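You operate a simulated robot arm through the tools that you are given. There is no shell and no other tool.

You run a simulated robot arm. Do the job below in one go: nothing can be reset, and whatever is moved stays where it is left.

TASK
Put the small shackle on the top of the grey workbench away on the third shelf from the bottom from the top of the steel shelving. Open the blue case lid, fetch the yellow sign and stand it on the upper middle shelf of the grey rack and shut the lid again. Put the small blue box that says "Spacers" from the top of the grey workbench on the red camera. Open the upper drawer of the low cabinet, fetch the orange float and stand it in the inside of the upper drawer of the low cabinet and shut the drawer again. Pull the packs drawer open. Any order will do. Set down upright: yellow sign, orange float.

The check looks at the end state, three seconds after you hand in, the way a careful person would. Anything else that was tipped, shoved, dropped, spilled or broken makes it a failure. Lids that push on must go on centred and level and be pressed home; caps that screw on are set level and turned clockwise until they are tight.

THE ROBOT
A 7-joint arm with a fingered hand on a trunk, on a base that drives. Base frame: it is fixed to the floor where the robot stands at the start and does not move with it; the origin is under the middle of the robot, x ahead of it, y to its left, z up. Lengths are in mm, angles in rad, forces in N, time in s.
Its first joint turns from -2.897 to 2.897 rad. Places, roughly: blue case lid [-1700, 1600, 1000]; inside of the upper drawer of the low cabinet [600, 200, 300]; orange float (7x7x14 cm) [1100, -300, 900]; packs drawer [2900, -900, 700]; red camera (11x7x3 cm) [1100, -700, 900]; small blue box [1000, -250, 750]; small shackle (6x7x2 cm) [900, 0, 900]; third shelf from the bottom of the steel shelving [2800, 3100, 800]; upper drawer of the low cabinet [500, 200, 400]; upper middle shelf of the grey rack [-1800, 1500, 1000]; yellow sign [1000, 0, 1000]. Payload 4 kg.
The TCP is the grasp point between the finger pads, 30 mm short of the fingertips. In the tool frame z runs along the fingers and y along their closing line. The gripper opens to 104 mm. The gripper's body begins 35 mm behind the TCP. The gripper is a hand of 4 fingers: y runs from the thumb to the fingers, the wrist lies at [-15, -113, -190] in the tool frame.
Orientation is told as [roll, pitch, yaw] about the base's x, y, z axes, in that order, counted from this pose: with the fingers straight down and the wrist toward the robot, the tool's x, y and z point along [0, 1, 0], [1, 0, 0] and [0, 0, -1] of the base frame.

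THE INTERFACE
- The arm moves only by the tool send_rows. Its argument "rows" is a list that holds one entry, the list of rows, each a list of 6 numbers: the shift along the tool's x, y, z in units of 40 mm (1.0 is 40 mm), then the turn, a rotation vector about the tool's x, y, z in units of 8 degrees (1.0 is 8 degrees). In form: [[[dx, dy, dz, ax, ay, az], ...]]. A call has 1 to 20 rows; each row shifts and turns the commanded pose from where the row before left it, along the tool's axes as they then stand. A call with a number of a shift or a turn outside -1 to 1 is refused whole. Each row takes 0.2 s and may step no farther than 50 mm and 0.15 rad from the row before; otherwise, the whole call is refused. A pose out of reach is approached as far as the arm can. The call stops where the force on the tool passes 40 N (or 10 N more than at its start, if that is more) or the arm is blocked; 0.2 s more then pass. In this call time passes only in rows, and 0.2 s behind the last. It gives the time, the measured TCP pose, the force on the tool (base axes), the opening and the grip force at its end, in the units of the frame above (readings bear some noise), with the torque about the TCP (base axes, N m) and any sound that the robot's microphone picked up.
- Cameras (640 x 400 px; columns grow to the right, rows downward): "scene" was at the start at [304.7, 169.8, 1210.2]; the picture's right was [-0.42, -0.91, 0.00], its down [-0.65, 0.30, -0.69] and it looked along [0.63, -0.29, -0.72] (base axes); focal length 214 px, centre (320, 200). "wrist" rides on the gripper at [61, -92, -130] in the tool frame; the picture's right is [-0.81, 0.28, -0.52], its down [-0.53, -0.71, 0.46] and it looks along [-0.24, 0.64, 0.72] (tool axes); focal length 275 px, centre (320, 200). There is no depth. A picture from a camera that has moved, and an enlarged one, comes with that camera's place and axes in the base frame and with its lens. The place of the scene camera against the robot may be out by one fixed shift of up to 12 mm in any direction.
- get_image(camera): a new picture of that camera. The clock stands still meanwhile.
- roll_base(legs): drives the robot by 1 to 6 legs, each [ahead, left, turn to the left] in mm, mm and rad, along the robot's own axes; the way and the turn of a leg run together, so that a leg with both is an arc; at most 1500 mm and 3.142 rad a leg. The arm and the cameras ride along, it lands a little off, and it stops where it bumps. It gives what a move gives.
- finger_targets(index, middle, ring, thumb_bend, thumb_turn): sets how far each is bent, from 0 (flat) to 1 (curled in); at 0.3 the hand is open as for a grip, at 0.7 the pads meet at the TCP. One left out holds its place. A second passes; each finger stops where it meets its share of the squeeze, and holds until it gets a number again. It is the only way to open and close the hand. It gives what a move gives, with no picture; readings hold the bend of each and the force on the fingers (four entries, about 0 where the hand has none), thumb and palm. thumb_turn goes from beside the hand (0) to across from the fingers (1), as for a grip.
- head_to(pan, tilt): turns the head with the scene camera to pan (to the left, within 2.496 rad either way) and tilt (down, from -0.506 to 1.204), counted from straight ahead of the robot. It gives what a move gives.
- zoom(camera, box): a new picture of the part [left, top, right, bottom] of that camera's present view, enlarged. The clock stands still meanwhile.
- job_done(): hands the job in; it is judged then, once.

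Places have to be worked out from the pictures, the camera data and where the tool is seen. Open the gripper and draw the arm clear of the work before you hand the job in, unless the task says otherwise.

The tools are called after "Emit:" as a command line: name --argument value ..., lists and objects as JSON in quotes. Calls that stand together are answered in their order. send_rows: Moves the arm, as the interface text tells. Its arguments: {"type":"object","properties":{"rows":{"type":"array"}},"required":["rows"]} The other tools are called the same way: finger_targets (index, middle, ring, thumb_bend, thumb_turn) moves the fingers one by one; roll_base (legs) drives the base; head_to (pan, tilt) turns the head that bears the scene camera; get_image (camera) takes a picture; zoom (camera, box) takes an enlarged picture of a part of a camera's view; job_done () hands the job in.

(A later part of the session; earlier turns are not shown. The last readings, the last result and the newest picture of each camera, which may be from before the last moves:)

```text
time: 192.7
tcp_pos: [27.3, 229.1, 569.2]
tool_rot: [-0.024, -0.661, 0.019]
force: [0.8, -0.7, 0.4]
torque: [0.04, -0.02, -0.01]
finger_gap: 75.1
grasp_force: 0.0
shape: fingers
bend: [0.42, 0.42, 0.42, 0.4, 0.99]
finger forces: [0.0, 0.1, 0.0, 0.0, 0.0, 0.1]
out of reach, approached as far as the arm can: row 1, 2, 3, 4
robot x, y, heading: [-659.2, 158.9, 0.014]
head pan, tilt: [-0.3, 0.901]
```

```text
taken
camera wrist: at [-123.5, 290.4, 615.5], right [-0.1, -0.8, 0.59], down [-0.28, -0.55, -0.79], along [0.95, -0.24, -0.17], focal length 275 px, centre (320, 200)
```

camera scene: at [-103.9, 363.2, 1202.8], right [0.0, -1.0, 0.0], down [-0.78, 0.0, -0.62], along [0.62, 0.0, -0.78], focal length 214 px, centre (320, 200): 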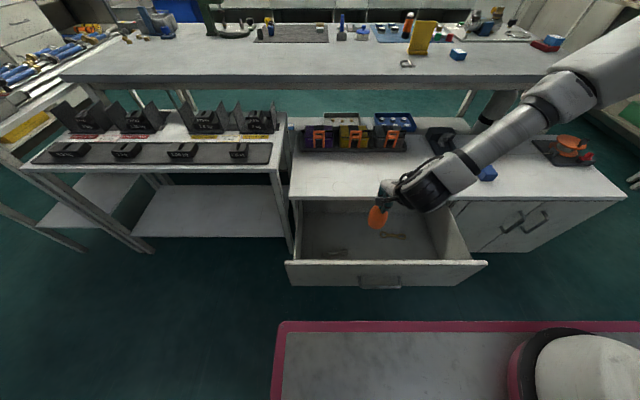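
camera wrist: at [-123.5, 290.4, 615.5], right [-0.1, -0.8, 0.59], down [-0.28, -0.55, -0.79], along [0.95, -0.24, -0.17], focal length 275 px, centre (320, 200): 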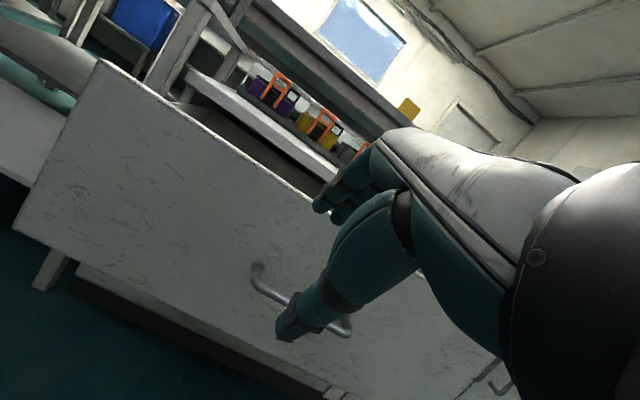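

The arm is drifting sideways against a joint limit. Before, it worked with the handle ~150 mm left of the robot's axis, so I strafe the base right to reproduce that.

Emit:
roll_base --legs '[[0, -155, -0.008]]'

Emit:
send_rows --rows '[[[0.5, 0, 0, 0, 0, 0], [0.5, 0, 0, 0, 0, 0], [0.5, 0, 0, 0, 0, 0], [0.5, 0, 0, 0, 0, 0]]]'

Emit:
get_image --camera "wrist"

Emit:
get_image --camera "scene"

```text
time: 194.0
tcp_pos: [29.2, 69.7, 569.1]
tool_rot: [-0.023, -0.66, 0.008]
force: [0.1, 0.3, -0.5]
torque: [-0.02, 0.0, -0.01]
finger_gap: 75.0
grasp_force: 0.0
shape: fingers
bend: [0.42, 0.42, 0.42, 0.4, 0.99]
finger forces: [0.0, 0.0, 0.0, 0.1, 0.0, 0.0]
robot x, y, heading: [-658.9, 7.1, -0.007]
head pan, tilt: [-0.3, 0.901]
```

```text
time: 195.0
tcp_pos: [26.2, 150.7, 567.6]
tool_rot: [-0.025, -0.658, 0.01]
force: [-0.2, 0.4, 0.0]
torque: [0.03, 0.0, 0.0]
finger_gap: 75.2
grasp_force: 0.1
shape: fingers
bend: [0.42, 0.42, 0.42, 0.4, 0.99]
finger forces: [0.0, 0.1, 0.0, 0.0, 0.0, 0.0]
robot x, y, heading: [-659.3, 5.8, -0.006]
head pan, tilt: [-0.3, 0.901]
```

```text
taken
camera wrist: at [-123.3, 214.7, 613.6], right [-0.1, -0.8, 0.59], down [-0.29, -0.55, -0.79], along [0.95, -0.25, -0.17], focal length 275 px, centre (320, 200)
```

wrist: 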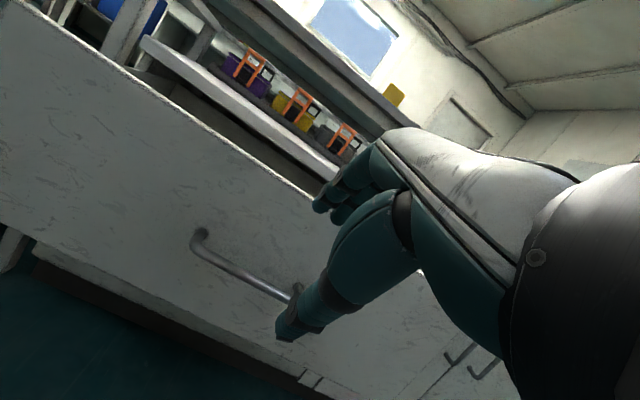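

```text
taken
camera scene: at [-353.6, 186.8, 1202.8], right [-0.3, -0.95, 0.0], down [-0.75, 0.24, -0.62], along [0.59, -0.19, -0.78], focal length 214 px, centre (320, 200)
```

scene: 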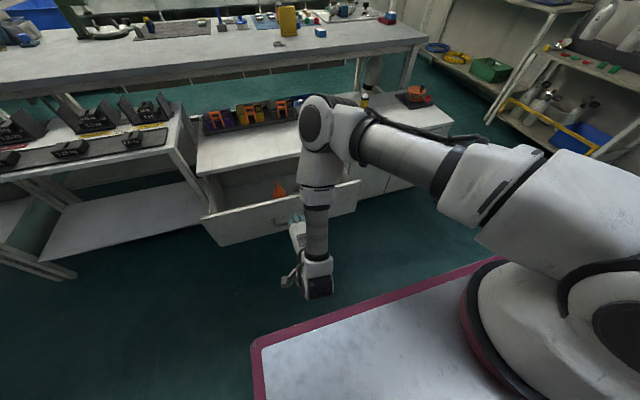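

Reachable again. I finish the tilt and approach the bar as before.

Emit:
finger_targets --index 0.5 --middle 0.5 --ring 0.5 --thumb_bend 0.42

Emit:
send_rows --rows '[[[0, 0, 0, -0.9, 0, 0], [0, -0.35, 0.65, 0, 0, 0], [0, -0.34, 0.64, 0, 0, 0]]]'

Emit:
get_image --camera "wrist"

```text
time: 196.0
tcp_pos: [26.2, 149.3, 566.5]
tool_rot: [-0.026, -0.661, 0.009]
force: [-1.5, -0.4, -0.1]
torque: [0.01, 0.01, -0.03]
finger_gap: 62.7
grasp_force: 0.0
shape: fingers
bend: [0.5, 0.5, 0.5, 0.42, 0.99]
finger forces: [0.0, 0.0, 0.1, 0.0, 0.0, 0.0]
robot x, y, heading: [-656.4, 5.8, -0.009]
head pan, tilt: [-0.3, 0.901]
```

```text
time: 196.8
tcp_pos: [44.6, 148.4, 510.7]
tool_rot: [-0.028, -0.786, 0.013]
force: [-0.1, 0.8, -0.1]
torque: [0.0, 0.04, -0.04]
finger_gap: 62.8
grasp_force: 0.1
shape: fingers
bend: [0.5, 0.5, 0.5, 0.42, 0.99]
finger forces: [0.1, 0.0, 0.0, 0.0, 0.0, 0.0]
robot x, y, heading: [-658.5, 8.0, -0.004]
head pan, tilt: [-0.3, 0.901]
```

```text
taken
camera wrist: at [-110.1, 212.0, 537.4], right [-0.18, -0.8, 0.58], down [-0.19, -0.55, -0.82], along [0.97, -0.25, -0.05], focal length 275 px, centre (320, 200)
```

wrist: 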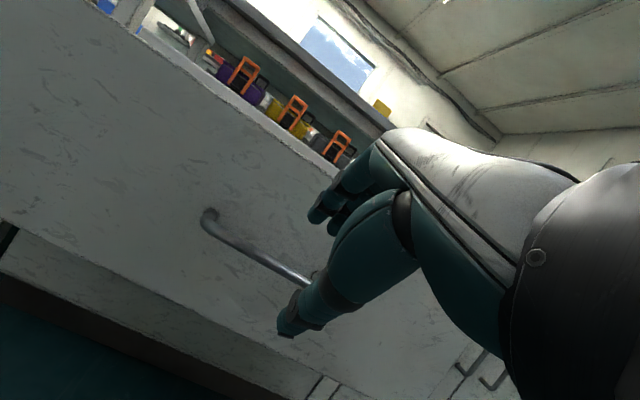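

The bar appears a bit farther (x≈165–185), so the drawer has eased in slightly. I approach in steps, re-measuring.

Emit:
send_rows --rows '[[[0, 0.6, 0.4, 0, 0, 0], [0, 0, 0.7, 0, 0, 0], [0, 0, 0.4, 0, 0, 0]]]'

Emit:
get_image --camera "wrist"

```text
time: 197.6
tcp_pos: [104.3, 147.1, 485.4]
tool_rot: [-0.027, -0.785, 0.012]
force: [0.6, 0.1, 0.3]
torque: [-0.01, -0.03, 0.01]
finger_gap: 62.6
grasp_force: 0.0
shape: fingers
bend: [0.5, 0.5, 0.5, 0.42, 0.99]
finger forces: [0.0, 0.0, 0.0, 0.1, 0.0, 0.0]
robot x, y, heading: [-659.2, 9.8, -0.007]
head pan, tilt: [-0.3, 0.901]
```

```text
taken
camera wrist: at [-51.3, 211.9, 512.2], right [-0.18, -0.8, 0.58], down [-0.19, -0.55, -0.82], along [0.97, -0.25, -0.05], focal length 275 px, centre (320, 200)
```

wrist: 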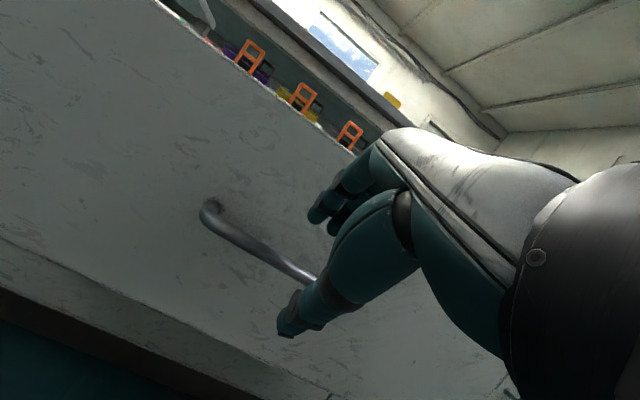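

The view matches the earlier successful approach: bar about (151,443). I advance 46 mm and close around it.

Emit:
send_rows --rows '[[[0, 0.05, 0.5, 0, 0, 0], [0, 0.05, 0.4, 0, 0, 0], [0, 0, 0.25, 0, 0, 0]]]'

Emit:
finger_targets --index 0.75 --middle 0.75 --ring 0.75 --thumb_bend 0.75

Emit:
zoom --camera "wrist" --box '[180, 130, 440, 330]'

Emit:
get_image --camera "scene"

```text
time: 198.4
tcp_pos: [139.2, 146.8, 456.2]
tool_rot: [-0.028, -0.785, 0.012]
force: [-0.3, 0.1, -0.3]
torque: [0.01, -0.04, 0.0]
finger_gap: 62.9
grasp_force: 0.0
shape: fingers
bend: [0.5, 0.5, 0.5, 0.42, 0.99]
finger forces: [0.0, 0.0, 0.1, 0.0, 0.0, 0.0]
robot x, y, heading: [-657.0, 6.1, -0.01]
head pan, tilt: [-0.3, 0.901]
```

```text
time: 199.4
tcp_pos: [138.3, 146.6, 455.1]
tool_rot: [-0.028, -0.784, 0.013]
force: [0.6, -3.1, -3.6]
torque: [-0.13, 0.03, 0.04]
finger_gap: 3.0
grasp_force: 12.5
shape: fingers
bend: [0.74, 0.74, 0.74, 0.66, 1.0]
finger forces: [3.2, 3.4, 4.7, 0.0, 13.3, 0.0]
robot x, y, heading: [-660.5, 6.1, -0.008]
head pan, tilt: [-0.3, 0.901]
```

```text
2.00 times, centred on (310, 230) of wrist
camera zoom: at [-15.8, 210.6, 482.8], right [-0.18, -0.8, 0.58], down [-0.19, -0.55, -0.82], along [0.97, -0.25, -0.05], focal length 551 px, centre (340, 140)
```

zoom: 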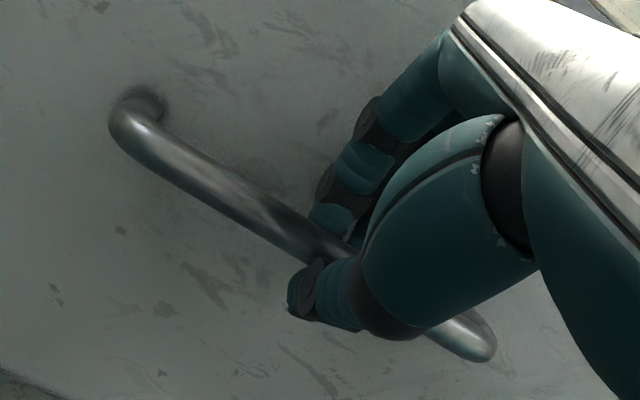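

```text
taken
camera scene: at [-353.6, 186.9, 1202.7], right [-0.3, -0.95, 0.0], down [-0.75, 0.24, -0.62], along [0.59, -0.19, -0.78], focal length 214 px, centre (320, 200)
```

scene: 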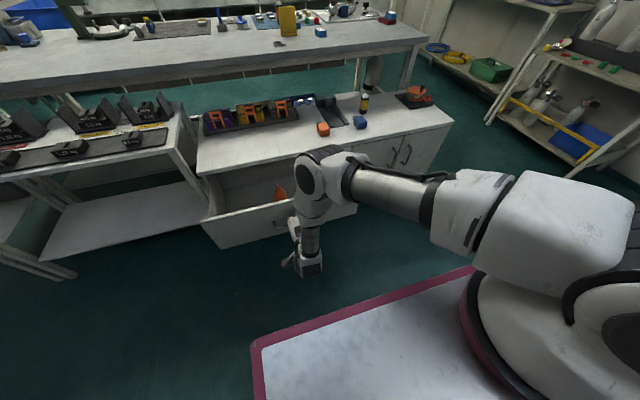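

Firm hold on the bar. I push the drawer in with short base legs, watching the float.

Emit:
roll_base --legs '[[50, 0, 0]]'

Emit:
zoom --camera "scene" --box '[180, 140, 380, 260]'

```text
time: 200.3
tcp_pos: [190.2, 145.9, 457.0]
tool_rot: [-0.028, -0.787, 0.013]
force: [0.7, -1.3, -5.7]
torque: [-0.12, 0.04, 0.11]
finger_gap: 3.3
grasp_force: 11.5
shape: fingers
bend: [0.74, 0.74, 0.74, 0.66, 1.0]
finger forces: [3.2, 3.2, 4.6, 0.1, 12.4, 0.0]
robot x, y, heading: [-607.5, 5.7, -0.005]
head pan, tilt: [-0.3, 0.901]
```

```text
3.20 times, centred on (280, 200) of scene
camera zoom: at [-302.0, 186.7, 1202.7], right [-0.3, -0.95, 0.0], down [-0.75, 0.24, -0.62], along [0.59, -0.19, -0.78], focal length 686 px, centre (448, 200)
```

zoom: 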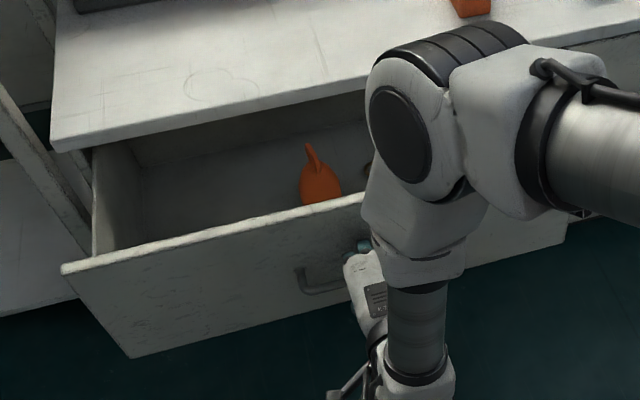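

Emit:
roll_base --legs '[[50, 0, 0]]'

Emit:
roll_base --legs '[[50, 0, 0]]'

Emit:
zoom --camera "scene" --box '[180, 140, 380, 260]'

```text
time: 201.3
tcp_pos: [240.0, 145.5, 455.4]
tool_rot: [-0.028, -0.783, 0.013]
force: [0.6, 0.1, -5.2]
torque: [-0.08, 0.04, 0.13]
finger_gap: 2.8
grasp_force: 11.6
shape: fingers
bend: [0.74, 0.74, 0.74, 0.66, 1.0]
finger forces: [3.1, 3.1, 4.6, 0.1, 12.5, 0.1]
robot x, y, heading: [-555.1, 4.0, -0.006]
head pan, tilt: [-0.3, 0.901]
```

```text
time: 202.2
tcp_pos: [289.2, 146.0, 456.2]
tool_rot: [-0.028, -0.784, 0.014]
force: [0.2, -0.1, -4.2]
torque: [-0.08, 0.03, 0.12]
finger_gap: 2.7
grasp_force: 12.0
shape: fingers
bend: [0.74, 0.74, 0.74, 0.66, 1.0]
finger forces: [3.1, 3.1, 4.8, 0.0, 12.3, 0.1]
robot x, y, heading: [-504.2, 3.4, -0.009]
head pan, tilt: [-0.3, 0.901]
```

```text
3.20 times, centred on (280, 200) of scene
camera zoom: at [-202.6, 186.4, 1202.7], right [-0.3, -0.95, 0.0], down [-0.75, 0.24, -0.62], along [0.59, -0.19, -0.78], focal length 686 px, centre (448, 200)
```

zoom: 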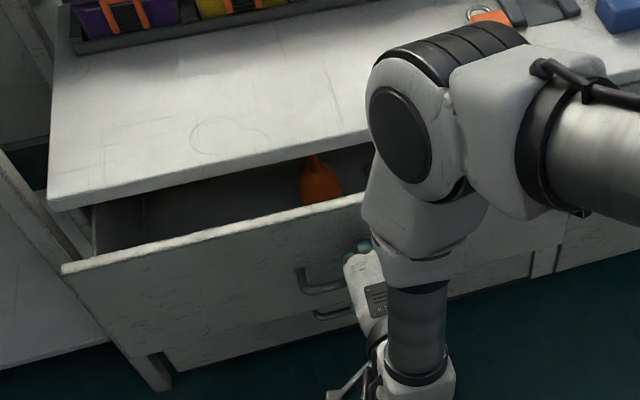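

The float stays upright and passes under the top. I push the rest with one more short leg, then slow arm rows until it seats.

Emit:
roll_base --legs '[[45, 0, 0]]'

Emit:
send_rows --rows '[[[0, 0.14, 0.14, 0, 0, 0], [0, 0.14, 0.14, 0, 0, 0], [0, 0.14, 0.14, 0, 0, 0], [0, 0.14, 0.14, 0, 0, 0], [0, 0.14, 0.14, 0, 0, 0], [0, 0.14, 0.14, 0, 0, 0], [0, 0.14, 0.14, 0, 0, 0]]]'

Emit:
zoom --camera "scene" --box '[180, 160, 380, 280]'

```text
time: 203.1
tcp_pos: [335.3, 147.0, 455.2]
tool_rot: [-0.027, -0.785, 0.014]
force: [0.2, 2.5, -4.4]
torque: [-0.09, 0.02, 0.13]
finger_gap: 2.6
grasp_force: 11.4
shape: fingers
bend: [0.74, 0.74, 0.74, 0.66, 1.0]
finger forces: [2.9, 3.1, 4.9, 0.1, 12.3, 0.0]
robot x, y, heading: [-463.7, 8.1, -0.001]
head pan, tilt: [-0.3, 0.901]
```

```text
time: 204.7
tcp_pos: [386.4, 142.7, 454.2]
tool_rot: [-0.029, -0.78, 0.017]
force: [-18.2, 4.0, -4.5]
torque: [-0.01, 0.25, 0.05]
finger_gap: 0.1
grasp_force: 8.9
shape: fingers
bend: [0.75, 0.75, 0.75, 0.67, 1.0]
finger forces: [0.0, 0.2, 1.5, 0.0, 16.8, 0.0]
robot x, y, heading: [-463.5, 6.7, -0.006]
head pan, tilt: [-0.3, 0.901]
```

```text
3.20 times, centred on (280, 220) of scene
camera zoom: at [-158.3, 186.2, 1202.8], right [-0.3, -0.95, 0.0], down [-0.75, 0.24, -0.62], along [0.59, -0.19, -0.78], focal length 686 px, centre (448, 136)
```

zoom: 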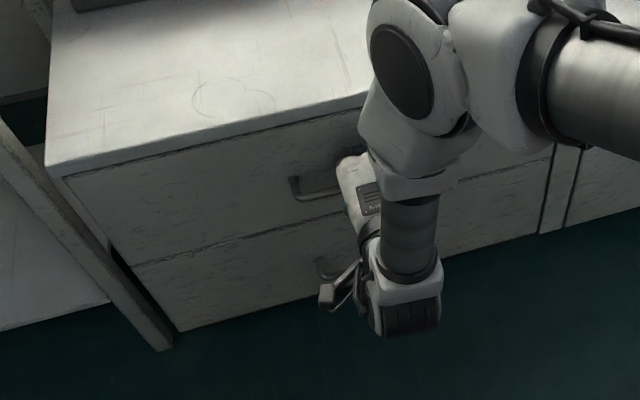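

The drawer is shut and seated (18 N resistance). I release and back out along the tool axis, then check it stayed shut.

Emit:
finger_targets --index 0.48 --middle 0.48 --ring 0.48 --thumb_bend 0.4

Emit:
send_rows --rows '[[[0, 0, -0.3, 0, 0, 0], [0, 0, -0.5, 0, 0, 0], [0, 0, -0.8, 0, 0, 0], [0, 0, -0.8, 0, 0, 0], [0, 0.35, -0.7, 0, 0, 0], [0, 0.5, -0.7, 0.5, 0, 0], [0, 0.6, -0.7, 0.7, 0, 0]]]'

Emit:
get_image --camera "wrist"

Emit:
get_image --camera "scene"

```text
time: 205.7
tcp_pos: [387.8, 144.4, 453.9]
tool_rot: [-0.03, -0.78, 0.013]
force: [-38.9, -4.6, -8.2]
torque: [0.12, 0.15, -0.7]
finger_gap: 42.5
grasp_force: 19.2
shape: fingers
bend: [0.65, 0.71, 0.65, 0.4, 0.99]
finger forces: [9.6, 11.8, 17.2, 0.0, 0.0, 0.0]
robot x, y, heading: [-461.2, 0.9, -0.006]
head pan, tilt: [-0.3, 0.901]
```

```text
time: 207.3
tcp_pos: [308.2, 148.9, 626.0]
tool_rot: [-0.024, -0.615, 0.008]
force: [-0.6, -0.2, -0.1]
torque: [0.0, -0.02, 0.0]
finger_gap: 67.1
grasp_force: 0.0
shape: fingers
bend: [0.48, 0.48, 0.48, 0.4, 0.99]
finger forces: [0.0, 0.0, 0.0, 0.0, 0.1, 0.1]
robot x, y, heading: [-462.8, 5.4, -0.001]
head pan, tilt: [-0.3, 0.901]
```

```text
taken
camera wrist: at [160.3, 213.5, 678.8], right [-0.08, -0.8, 0.6], down [-0.32, -0.55, -0.77], along [0.94, -0.25, -0.21], focal length 275 px, centre (320, 200)
```

wrist: 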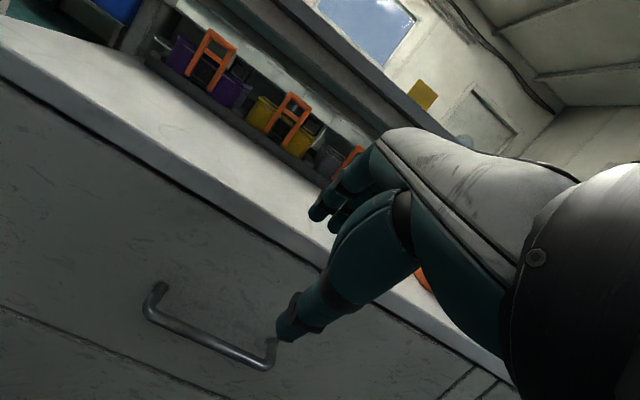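

```text
taken
camera scene: at [-158.1, 186.3, 1202.8], right [-0.3, -0.95, 0.0], down [-0.75, 0.24, -0.62], along [0.59, -0.19, -0.78], focal length 214 px, centre (320, 200)
```

scene: 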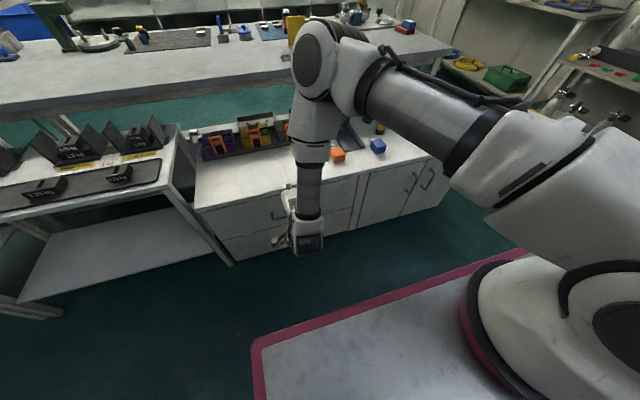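

The drawer stayed shut. Next the shackle: I return the hand to pointing down at travelling height and drive forward to the bench.

Emit:
send_rows --rows '[[[0, 0.5, -0.5, 0.9, 0, 0], [0, 0.4, -0.7, 0.9, 0, 0], [0, 0.3, -0.8, 0.9, 0, 0], [0, 0, -1, 0.9, 0, 0], [0, 0, -1, 0.8, 0, 0], [0, 0, -1, 0, 0, 0], [0, 0, -1, 0, 0, 0], [0, 0, -1, 0, 0, 0], [0, 0, -1, 0, 0, 0], [0, 0, -1, 0, 0, 0], [0, 0, -1, 0, 0, 0], [0, 0, -1, 0, 0, 0], [0, 0, -1, 0, 0, 0]]]'

Emit:
roll_base --legs '[[500, 0, 0]]'

Emit:
head_to --pan -0.25 --tilt 0.6

Emit:
get_image --camera "scene"

Emit:
get_image --camera "wrist"

```text
time: 210.1
tcp_pos: [296.6, 158.2, 1115.2]
tool_rot: [-0.02, -0.002, -0.005]
force: [0.3, 0.0, -0.6]
torque: [-0.02, 0.0, -0.02]
finger_gap: 67.3
grasp_force: 0.0
shape: fingers
bend: [0.48, 0.48, 0.48, 0.4, 0.99]
finger forces: [0.0, 0.0, 0.0, 0.0, 0.0, 0.1]
robot x, y, heading: [-462.1, 5.8, -0.007]
head pan, tilt: [-0.3, 0.901]
```

```text
time: 212.9
tcp_pos: [777.8, 158.9, 1114.5]
tool_rot: [-0.018, -0.001, -0.002]
force: [0.1, 0.4, 0.4]
torque: [-0.02, 0.0, 0.0]
finger_gap: 67.0
grasp_force: 0.1
shape: fingers
bend: [0.48, 0.48, 0.48, 0.4, 0.99]
finger forces: [0.1, 0.0, 0.1, 0.1, 0.0, 0.0]
robot x, y, heading: [21.8, 7.8, 0.001]
head pan, tilt: [-0.3, 0.901]
```

```text
time: 213.8
tcp_pos: [777.5, 159.5, 1113.3]
tool_rot: [-0.019, -0.003, -0.002]
force: [-0.5, -0.2, 0.6]
torque: [-0.01, 0.01, 0.06]
finger_gap: 67.1
grasp_force: 0.1
shape: fingers
bend: [0.48, 0.48, 0.48, 0.4, 0.99]
finger forces: [0.1, 0.0, 0.0, 0.1, 0.0, 0.0]
robot x, y, heading: [20.1, 4.9, -0.0]
head pan, tilt: [-0.25, 0.6]
```

```text
taken
camera scene: at [335.9, 186.3, 1227.5], right [-0.25, -0.97, 0.0], down [-0.55, 0.14, -0.82], along [0.8, -0.2, -0.57], focal length 214 px, centre (320, 200)
```

scene: 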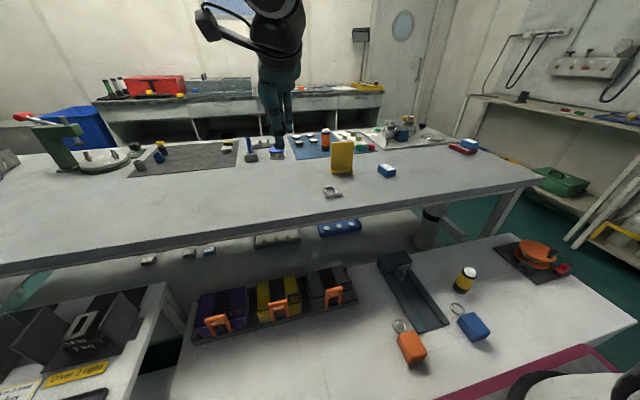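

```text
taken
camera wrist: at [687.9, 224.1, 1243.7], right [0.27, -0.8, 0.53], down [-0.71, -0.54, -0.45], along [0.65, -0.26, -0.72], focal length 275 px, centre (320, 200)
```

wrist: 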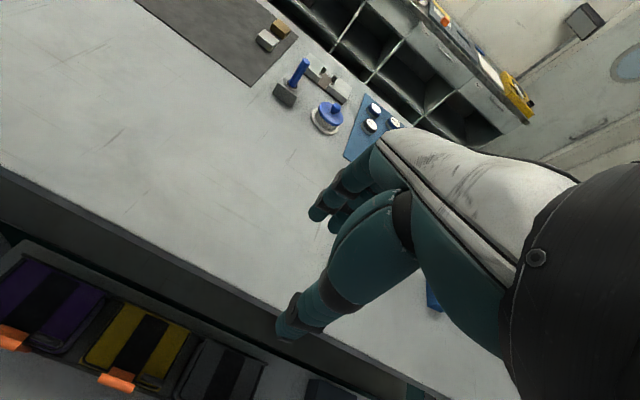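

I straighten the small roll error and move the hand over toward the shackle for a closer look.

Emit:
send_rows --rows '[[[-0.85, 0.1, 0.3, 0, 0.14, 0], [-0.85, 0.1, 0.3, 0, 0, 0], [-0.85, 0.1, 0.3, 0, 0, 0], [-0.85, 0.1, 0.3, 0, 0, 0]]]'

Emit:
zoom --camera "wrist" --box '[180, 130, 420, 310]'

Emit:
zoom --camera "scene" --box '[300, 175, 364, 215]'

```text
time: 214.8
tcp_pos: [795.0, 24.4, 1066.1]
tool_rot: [0.0, -0.003, -0.001]
force: [-0.6, 0.5, -0.2]
torque: [-0.03, 0.02, -0.03]
finger_gap: 67.1
grasp_force: 0.1
shape: fingers
bend: [0.48, 0.48, 0.48, 0.4, 0.99]
finger forces: [0.1, 0.0, 0.0, 0.1, 0.0, 0.0]
robot x, y, heading: [18.7, 1.9, -0.0]
head pan, tilt: [-0.25, 0.6]
```

```text
2.22 times, centred on (300, 220) of wrist
camera zoom: at [704.9, 85.7, 1196.9], right [0.27, -0.81, 0.52], down [-0.71, -0.53, -0.46], along [0.65, -0.24, -0.72], focal length 612 px, centre (364, 156)
```

zoom: 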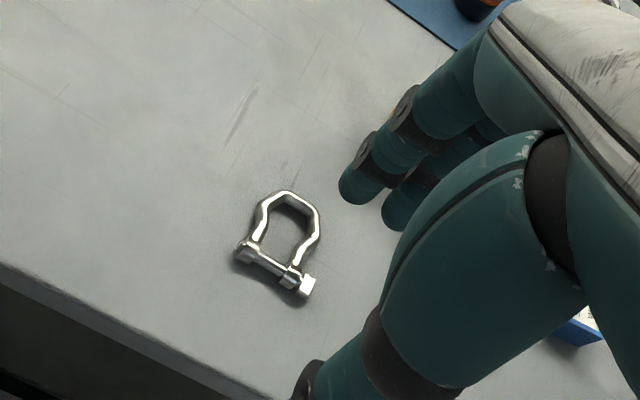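

```text
10.00 times, centred on (332, 195) of scene
camera zoom: at [335.9, 186.4, 1227.6], right [-0.25, -0.97, 0.0], down [-0.55, 0.14, -0.83], along [0.8, -0.2, -0.56], focal length 2145 px, centre (200, 250)
```

zoom: 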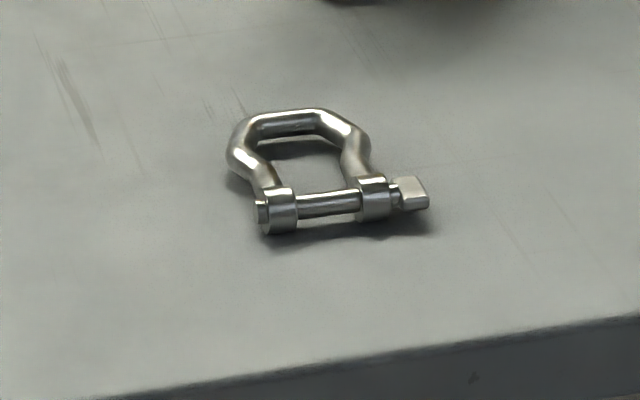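

The shackle lies flat: pin centre ≈(885,3), crown ≈(939,14), axis yaw ≈0.2. I centre the hand at (911,8), align the yaw, open fully and descend.

Emit:
finger_targets --index 0.32 --middle 0.32 --ring 0.32 --thumb_bend 0.32

Emit:
send_rows --rows '[[[-0.1, 0.72, 0, 0, 0, 0], [-0.1, 0.72, 0, 0, 0, 0], [-0.1, 0.72, 0, 0, 0, 0], [-0.1, 0.74, 0, 0, 0, 0], [0, 0, 0.5, 0, 0, -0.7], [0, 0, 1, 0, 0, -0.7], [0, 0, 1, 0, 0, 0], [0, 0, 0.7, 0, 0, 0]]]'

Emit:
zoom --camera "wrist" --box '[180, 160, 420, 340]'

Emit:
zoom --camera "scene" --box '[284, 150, 380, 210]'

```text
time: 215.8
tcp_pos: [795.5, 23.8, 1066.3]
tool_rot: [-0.001, -0.003, -0.001]
force: [-0.1, -0.2, -0.1]
torque: [0.0, 0.01, 0.02]
finger_gap: 97.8
grasp_force: 0.1
shape: fingers
bend: [0.32, 0.32, 0.32, 0.32, 0.98]
finger forces: [0.1, 0.0, 0.1, 0.0, 0.0, 0.0]
robot x, y, heading: [17.5, 4.5, 0.002]
head pan, tilt: [-0.25, 0.6]
```

```text
time: 217.6
tcp_pos: [909.0, 5.8, 938.1]
tool_rot: [-0.004, -0.004, 0.193]
force: [0.4, -0.5, 0.0]
torque: [0.0, -0.02, 0.0]
finger_gap: 97.7
grasp_force: 0.0
shape: fingers
bend: [0.32, 0.32, 0.32, 0.32, 0.98]
finger forces: [0.0, 0.0, 0.1, 0.0, 0.0, 0.1]
robot x, y, heading: [14.9, 6.2, -0.001]
head pan, tilt: [-0.25, 0.6]
```

```text
2.22 times, centred on (300, 250) of wrist
camera zoom: at [808.4, 48.8, 1067.8], right [0.42, -0.74, 0.52], down [-0.6, -0.66, -0.46], along [0.68, -0.12, -0.72], focal length 612 px, centre (364, 89)
```

zoom: 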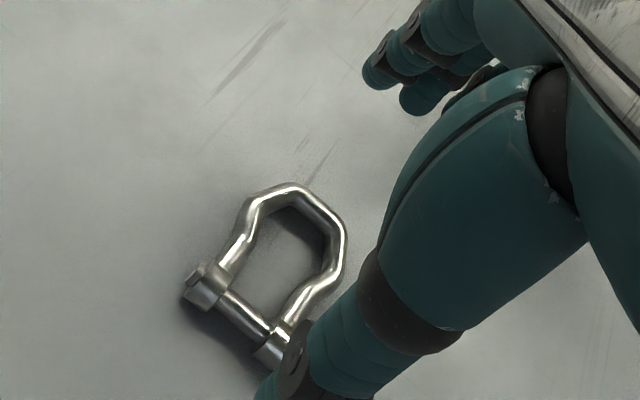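

```text
6.67 times, centred on (332, 180) of scene
camera zoom: at [335.8, 186.4, 1227.6], right [-0.25, -0.97, 0.0], down [-0.55, 0.14, -0.83], along [0.8, -0.2, -0.56], focal length 1430 px, centre (240, 333)
```

zoom: 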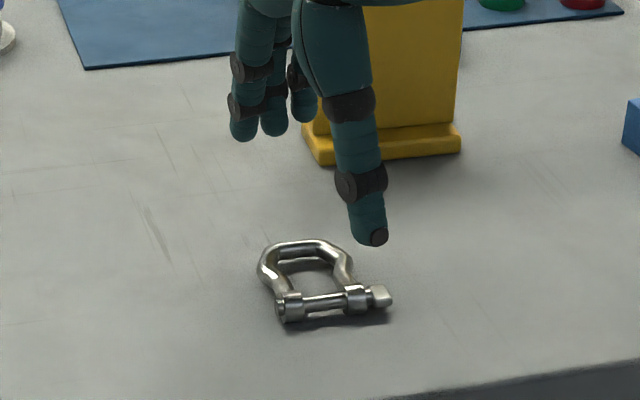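

Aligned within 3 mm. I descend to about z≈888, check, then go down in small steps to feel the bench.

Emit:
send_rows --rows '[[[0.06, 0.05, 0.5, 0, 0, 0], [0, 0, 0.5, 0, 0, 0], [0, 0, 0.25, 0, 0, 0]]]'

Emit:
zoom --camera "scene" --box '[284, 150, 380, 210]'

Emit:
zoom --camera "wrist" --box '[180, 180, 420, 360]'

```text
time: 218.3
tcp_pos: [911.7, 8.5, 888.1]
tool_rot: [-0.002, -0.003, 0.194]
force: [0.1, -0.4, -0.4]
torque: [-0.02, 0.02, 0.01]
finger_gap: 97.7
grasp_force: 0.1
shape: fingers
bend: [0.32, 0.32, 0.32, 0.32, 0.98]
finger forces: [0.0, 0.1, 0.0, 0.1, 0.1, 0.1]
robot x, y, heading: [21.5, 6.1, 0.001]
head pan, tilt: [-0.25, 0.6]
```

```text
6.67 times, centred on (332, 180) of scene
camera zoom: at [336.0, 186.3, 1227.6], right [-0.25, -0.97, 0.0], down [-0.55, 0.14, -0.83], along [0.8, -0.2, -0.56], focal length 1430 px, centre (240, 333)
```

zoom: 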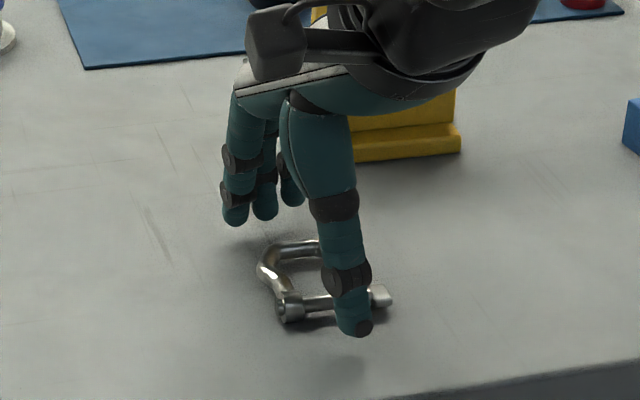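

```text
2.22 times, centred on (300, 270) of wrist
camera zoom: at [811.1, 52.6, 1018.9], right [0.42, -0.74, 0.52], down [-0.6, -0.66, -0.46], along [0.68, -0.12, -0.72], focal length 612 px, centre (364, 44)
```

zoom: 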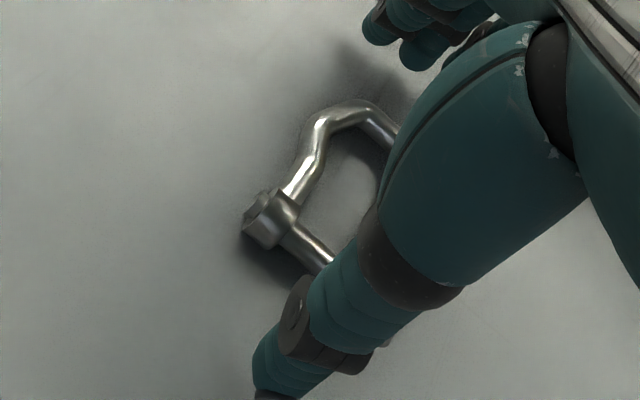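

The thumb's shadow shows it is still ~15 mm above the bench. I lower in small increments.

Emit:
send_rows --rows '[[[0, 0, 0.2, 0, 0, 0]]]'

Emit:
zoom --camera "scene" --box '[300, 170, 364, 210]'

Emit:
send_rows --rows '[[[0, 0, 0.08, 0, 0, 0]]]'

Emit:
zoom --camera "scene" --box '[300, 170, 364, 210]'

```text
time: 218.8
tcp_pos: [911.9, 8.5, 881.8]
tool_rot: [0.001, -0.001, 0.195]
force: [0.1, -0.4, -0.5]
torque: [-0.01, 0.01, -0.04]
finger_gap: 97.9
grasp_force: 0.1
shape: fingers
bend: [0.32, 0.32, 0.32, 0.32, 0.98]
finger forces: [0.1, 0.0, 0.0, 0.1, 0.1, 0.0]
robot x, y, heading: [19.8, 1.7, -0.0]
head pan, tilt: [-0.25, 0.6]
```

```text
10.00 times, centred on (332, 190) of scene
camera zoom: at [336.0, 186.3, 1227.6], right [-0.25, -0.97, 0.0], down [-0.55, 0.14, -0.83], along [0.8, -0.2, -0.56], focal length 2145 px, centre (200, 300)
```

zoom: 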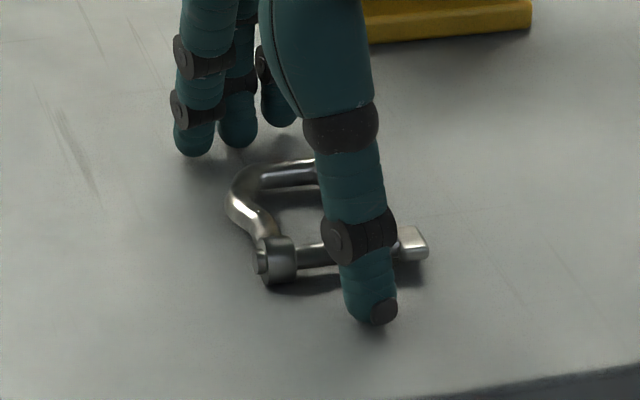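

```text
time: 219.2
tcp_pos: [911.7, 9.0, 878.4]
tool_rot: [0.001, -0.006, 0.194]
force: [-3.1, -1.1, 15.2]
torque: [0.01, -0.81, -0.03]
finger_gap: 97.8
grasp_force: 7.5
shape: fingers
bend: [0.32, 0.3, 0.32, 0.32, 0.98]
finger forces: [0.0, 15.0, 0.0, 0.0, 0.0, 0.0]
robot x, y, heading: [14.3, 5.1, -0.001]
head pan, tilt: [-0.25, 0.6]
```

```text
10.00 times, centred on (332, 190) of scene
camera zoom: at [335.4, 186.3, 1227.7], right [-0.25, -0.97, 0.0], down [-0.55, 0.14, -0.83], along [0.8, -0.2, -0.56], focal length 2145 px, centre (200, 300)
```

zoom: 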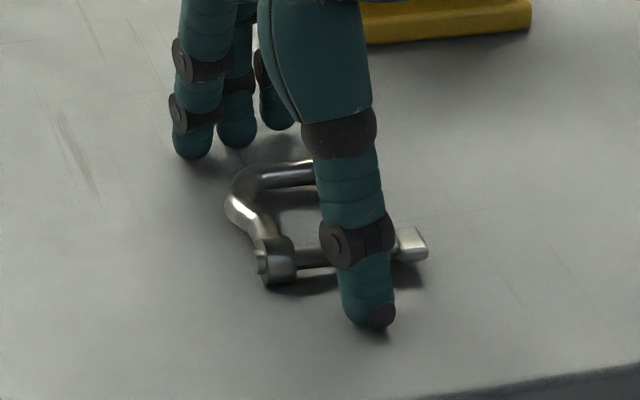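

The middle fingertip touches the bench at TCP 878 (bench z≈848). I raise 2 mm and close slowly on the shackle.

Emit:
send_rows --rows '[[[0, 0, -0.07, 0, 0, 0]]]'

Emit:
finger_targets --index 0.48 --middle 0.48 --ring 0.48 --thumb_bend 0.45

Emit:
zoom --camera "scene" --box '[300, 170, 364, 210]'

Emit:
zoom --camera "wrist" --box '[180, 180, 420, 360]'

```text
time: 219.6
tcp_pos: [911.6, 8.3, 881.0]
tool_rot: [-0.001, -0.001, 0.194]
force: [-0.4, -0.6, 5.7]
torque: [-0.02, -0.3, -0.06]
finger_gap: 98.0
grasp_force: 3.2
shape: fingers
bend: [0.32, 0.31, 0.32, 0.32, 0.98]
finger forces: [0.0, 5.7, 0.0, 0.1, 0.0, 0.1]
robot x, y, heading: [16.0, 1.9, 0.006]
head pan, tilt: [-0.25, 0.6]
```

```text
time: 220.6
tcp_pos: [912.1, 9.5, 883.5]
tool_rot: [0.0, -0.005, 0.193]
force: [5.5, 2.9, 24.3]
torque: [0.15, -1.5, 0.09]
finger_gap: 62.2
grasp_force: 12.5
shape: fingers
bend: [0.47, 0.37, 0.48, 0.45, 0.99]
finger forces: [2.3, 22.4, 0.0, 0.0, 0.1, 0.0]
robot x, y, heading: [18.4, 4.3, 0.002]
head pan, tilt: [-0.25, 0.6]
```

```text
10.00 times, centred on (332, 190) of scene
camera zoom: at [335.3, 186.4, 1227.8], right [-0.25, -0.97, 0.0], down [-0.55, 0.14, -0.83], along [0.8, -0.2, -0.56], focal length 2145 px, centre (200, 300)
```

zoom: 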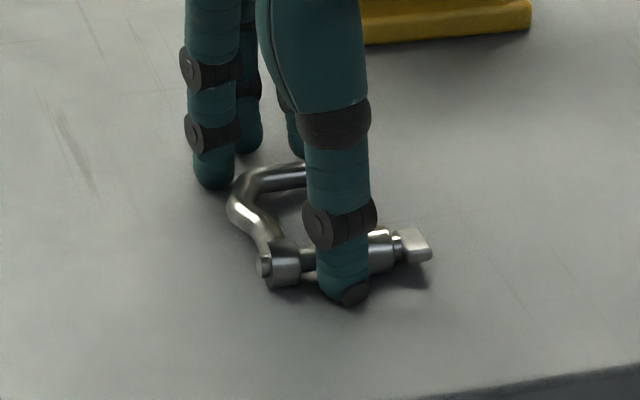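

```text
2.22 times, centred on (300, 270) of wrist
camera zoom: at [811.3, 52.8, 1012.9], right [0.42, -0.74, 0.52], down [-0.59, -0.66, -0.46], along [0.68, -0.11, -0.72], focal length 612 px, centre (364, 44)
```

zoom: 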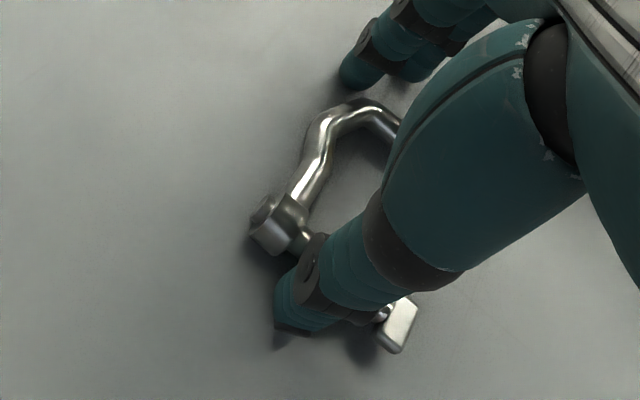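

The longer middle finger presses the bench as it curls. I raise 5 mm and keep closing.

Emit:
send_rows --rows '[[[0, 0, -0.15, 0, 0, 0]]]'

Emit:
finger_targets --index 0.56 --middle 0.54 --ring 0.56 --thumb_bend 0.52

Emit:
zoom --camera "scene" --box '[300, 170, 364, 210]'

Emit:
zoom --camera "wrist" --box '[180, 180, 420, 360]'

```text
time: 220.9
tcp_pos: [910.2, 8.1, 884.8]
tool_rot: [-0.001, 0.003, 0.194]
force: [1.6, 0.3, 5.4]
torque: [0.01, -0.35, 0.02]
finger_gap: 61.7
grasp_force: 2.8
shape: fingers
bend: [0.48, 0.43, 0.48, 0.45, 0.99]
finger forces: [0.2, 5.6, 0.0, 0.0, 0.2, 0.0]
robot x, y, heading: [18.0, 5.3, 0.001]
head pan, tilt: [-0.25, 0.6]
```

```text
time: 221.9
tcp_pos: [911.2, 9.0, 886.9]
tool_rot: [-0.001, -0.002, 0.196]
force: [0.0, 0.4, -0.7]
torque: [0.03, -0.05, -0.01]
finger_gap: 57.6
grasp_force: 5.7
shape: fingers
bend: [0.5, 0.53, 0.55, 0.47, 1.0]
finger forces: [3.7, 1.3, 0.8, 0.1, 5.9, 0.0]
robot x, y, heading: [16.5, 5.3, 0.001]
head pan, tilt: [-0.25, 0.6]
```

```text
10.00 times, centred on (332, 190) of scene
camera zoom: at [336.1, 186.3, 1227.6], right [-0.25, -0.97, 0.0], down [-0.55, 0.14, -0.82], along [0.8, -0.2, -0.57], focal length 2145 px, centre (200, 300)
```

zoom: 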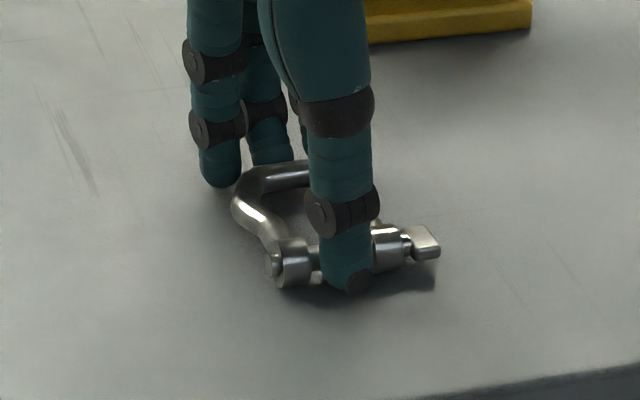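

```text
2.22 times, centred on (300, 270) of wrist
camera zoom: at [811.5, 52.6, 1016.9], right [0.42, -0.74, 0.52], down [-0.6, -0.66, -0.46], along [0.68, -0.12, -0.72], focal length 612 px, centre (364, 44)
```

zoom: 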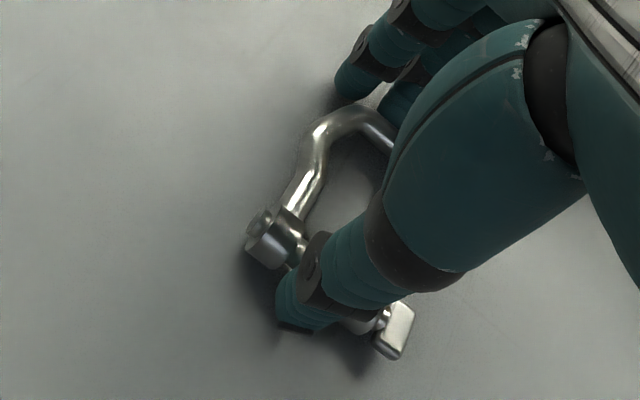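

All fingers and thumb grip the shackle at 58 mm. I squeeze more and lift.

Emit:
finger_targets --index 0.62 --middle 0.62 --ring 0.62 --thumb_bend 0.6

Emit:
send_rows --rows '[[[0, 0, -0.2, 0, 0, 0], [0, 0, -0.4, 0, 0, 0], [0, 0, -0.6, 0, 0, 0], [0, 0, -0.8, 0, 0, 0]]]'

Emit:
zoom --camera "scene" --box '[284, 140, 380, 200]'

Emit:
zoom --camera "wrist" --box '[180, 180, 420, 360]'

```text
time: 222.9
tcp_pos: [911.0, 9.5, 886.0]
tool_rot: [0.001, 0.0, 0.193]
force: [0.2, 0.9, 0.2]
torque: [-0.03, -0.05, -0.01]
finger_gap: 57.0
grasp_force: 13.4
shape: fingers
bend: [0.53, 0.57, 0.59, 0.46, 0.99]
finger forces: [6.1, 4.7, 2.5, 0.0, 13.3, 0.0]
robot x, y, heading: [16.3, 0.6, 0.0]
head pan, tilt: [-0.25, 0.6]
```

```text
time: 223.9
tcp_pos: [911.1, 10.2, 967.4]
tool_rot: [0.0, -0.002, 0.193]
force: [0.3, -0.9, 0.0]
torque: [-0.01, 0.0, 0.01]
finger_gap: 57.0
grasp_force: 13.5
shape: fingers
bend: [0.53, 0.57, 0.59, 0.46, 0.99]
finger forces: [6.2, 4.7, 2.5, 0.0, 13.4, 0.0]
robot x, y, heading: [15.5, 1.3, -0.001]
head pan, tilt: [-0.25, 0.6]
```

```text
6.67 times, centred on (332, 170) of scene
camera zoom: at [336.3, 186.3, 1227.5], right [-0.25, -0.97, 0.0], down [-0.55, 0.14, -0.82], along [0.8, -0.2, -0.57], focal length 1430 px, centre (240, 400)
```

zoom: 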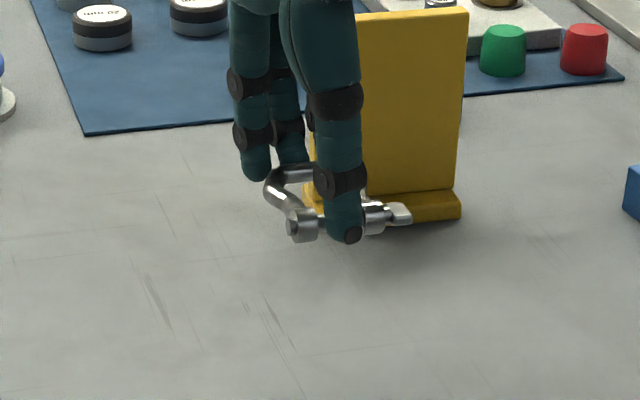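

```text
2.22 times, centred on (300, 270) of wrist
camera zoom: at [811.5, 53.6, 1097.9], right [0.42, -0.74, 0.52], down [-0.6, -0.66, -0.46], along [0.68, -0.12, -0.72], focal length 612 px, centre (364, 44)
```

zoom: 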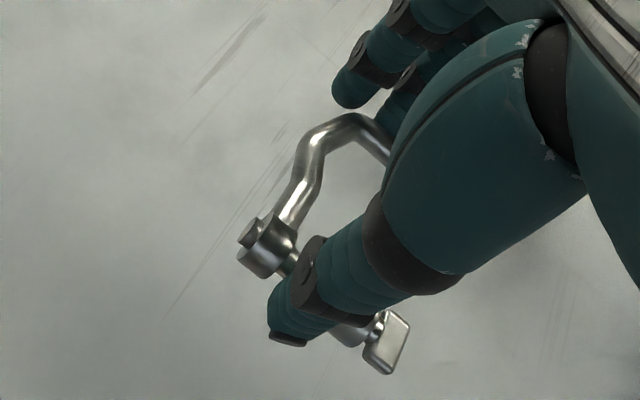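

The shackle is held securely and level. I raise and retract it, then take the known route: back out, right passage, back aisle.

Emit:
send_rows --rows '[[[0, 0, -0.9, 0, 0, 0], [0, 0, -0.9, 0, 0, 0], [0, 0, -0.9, 0, 0, 0], [0, 0, -0.8, 0, 0, 0], [0.1, -0.8, 0, 0, 0, 0], [0.1, -0.8, 0, 0, 0, 0], [0.1, -0.8, 0, 0, 0, 0], [0.1, -0.8, 0, 0, 0, 0], [0.1, -0.6, 0, 0, 0, 0]]]'

Emit:
roll_base --legs '[[-150, 0, 0], [0, -1430, 0]]'

Emit:
get_image --camera "wrist"

```text
time: 225.9
tcp_pos: [757.0, 0.1, 1106.1]
tool_rot: [0.001, -0.002, 0.194]
force: [-0.5, -0.2, -0.7]
torque: [0.03, -0.02, 0.01]
finger_gap: 56.8
grasp_force: 13.7
shape: fingers
bend: [0.53, 0.57, 0.59, 0.46, 0.99]
finger forces: [6.1, 4.7, 2.6, 0.1, 13.3, 0.1]
robot x, y, heading: [18.8, 3.3, 0.005]
head pan, tilt: [-0.25, 0.6]
```

```text
time: 234.0
tcp_pos: [594.6, -1428.7, 1106.3]
tool_rot: [-0.001, -0.003, 0.185]
force: [0.0, 0.3, -2.4]
torque: [0.0, -0.03, -0.02]
finger_gap: 56.8
grasp_force: 13.2
shape: fingers
bend: [0.53, 0.57, 0.59, 0.46, 0.99]
finger forces: [6.1, 4.7, 2.6, 0.0, 13.3, 0.0]
robot x, y, heading: [-142.4, -1419.2, -0.009]
head pan, tilt: [-0.25, 0.6]
```

```text
taken
camera wrist: at [494.4, -1384.6, 1237.1], right [0.42, -0.75, 0.52], down [-0.6, -0.65, -0.46], along [0.68, -0.12, -0.72], focal length 275 px, centre (320, 200)
```

wrist: 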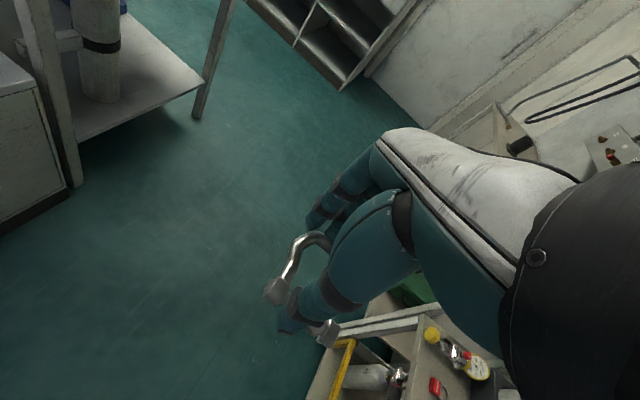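

Grip steady. I continue forward through the passage to the back aisle, then turn left.

Emit:
roll_base --legs '[[1120, 0, 0.009], [1110, 0, 0]]'

Emit:
roll_base --legs '[[0, 0, 1.57]]'

Emit:
head_to --pan 0.0 --tilt 0.4

Emit:
get_image --camera "scene"

```text
time: 245.0
tcp_pos: [2831.5, -1427.4, 1107.0]
tool_rot: [0.001, -0.003, 0.206]
force: [-1.3, -0.3, -0.7]
torque: [-0.01, -0.04, -0.03]
finger_gap: 56.8
grasp_force: 13.3
shape: fingers
bend: [0.53, 0.57, 0.59, 0.46, 0.99]
finger forces: [6.1, 4.5, 2.6, 0.0, 13.3, 0.0]
robot x, y, heading: [2091.3, -1428.5, 0.014]
head pan, tilt: [-0.25, 0.6]
```

```text
time: 249.4
tcp_pos: [2057.9, -692.8, 1105.9]
tool_rot: [-0.001, -0.002, 1.819]
force: [-0.2, 0.8, -1.3]
torque: [0.0, 0.02, -0.02]
finger_gap: 56.4
grasp_force: 13.1
shape: fingers
bend: [0.53, 0.57, 0.59, 0.46, 0.99]
finger forces: [5.8, 4.4, 2.4, 0.1, 12.6, 0.0]
robot x, y, heading: [2090.2, -1432.8, 1.621]
head pan, tilt: [-0.25, 0.6]
```

```text
time: 250.1
tcp_pos: [2056.9, -693.1, 1106.1]
tool_rot: [0.001, -0.002, 1.818]
force: [0.4, -0.2, -1.1]
torque: [0.01, -0.01, -0.02]
finger_gap: 56.3
grasp_force: 12.8
shape: fingers
bend: [0.53, 0.57, 0.59, 0.46, 0.99]
finger forces: [5.8, 4.4, 2.4, 0.1, 12.7, 0.0]
robot x, y, heading: [2092.2, -1430.5, 1.627]
head pan, tilt: [0.0, 0.4]
```

```text
taken
camera scene: at [1866.9, -1105.9, 1245.7], right [1.0, 0.05, 0.0], down [0.02, -0.39, -0.92], along [-0.05, 0.92, -0.39], focal length 214 px, centre (320, 200)
```

scene: 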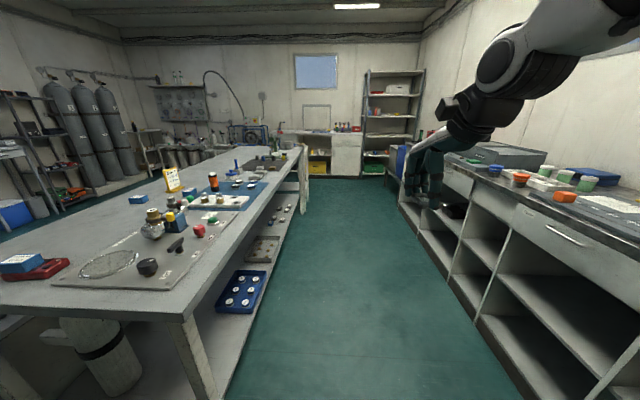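

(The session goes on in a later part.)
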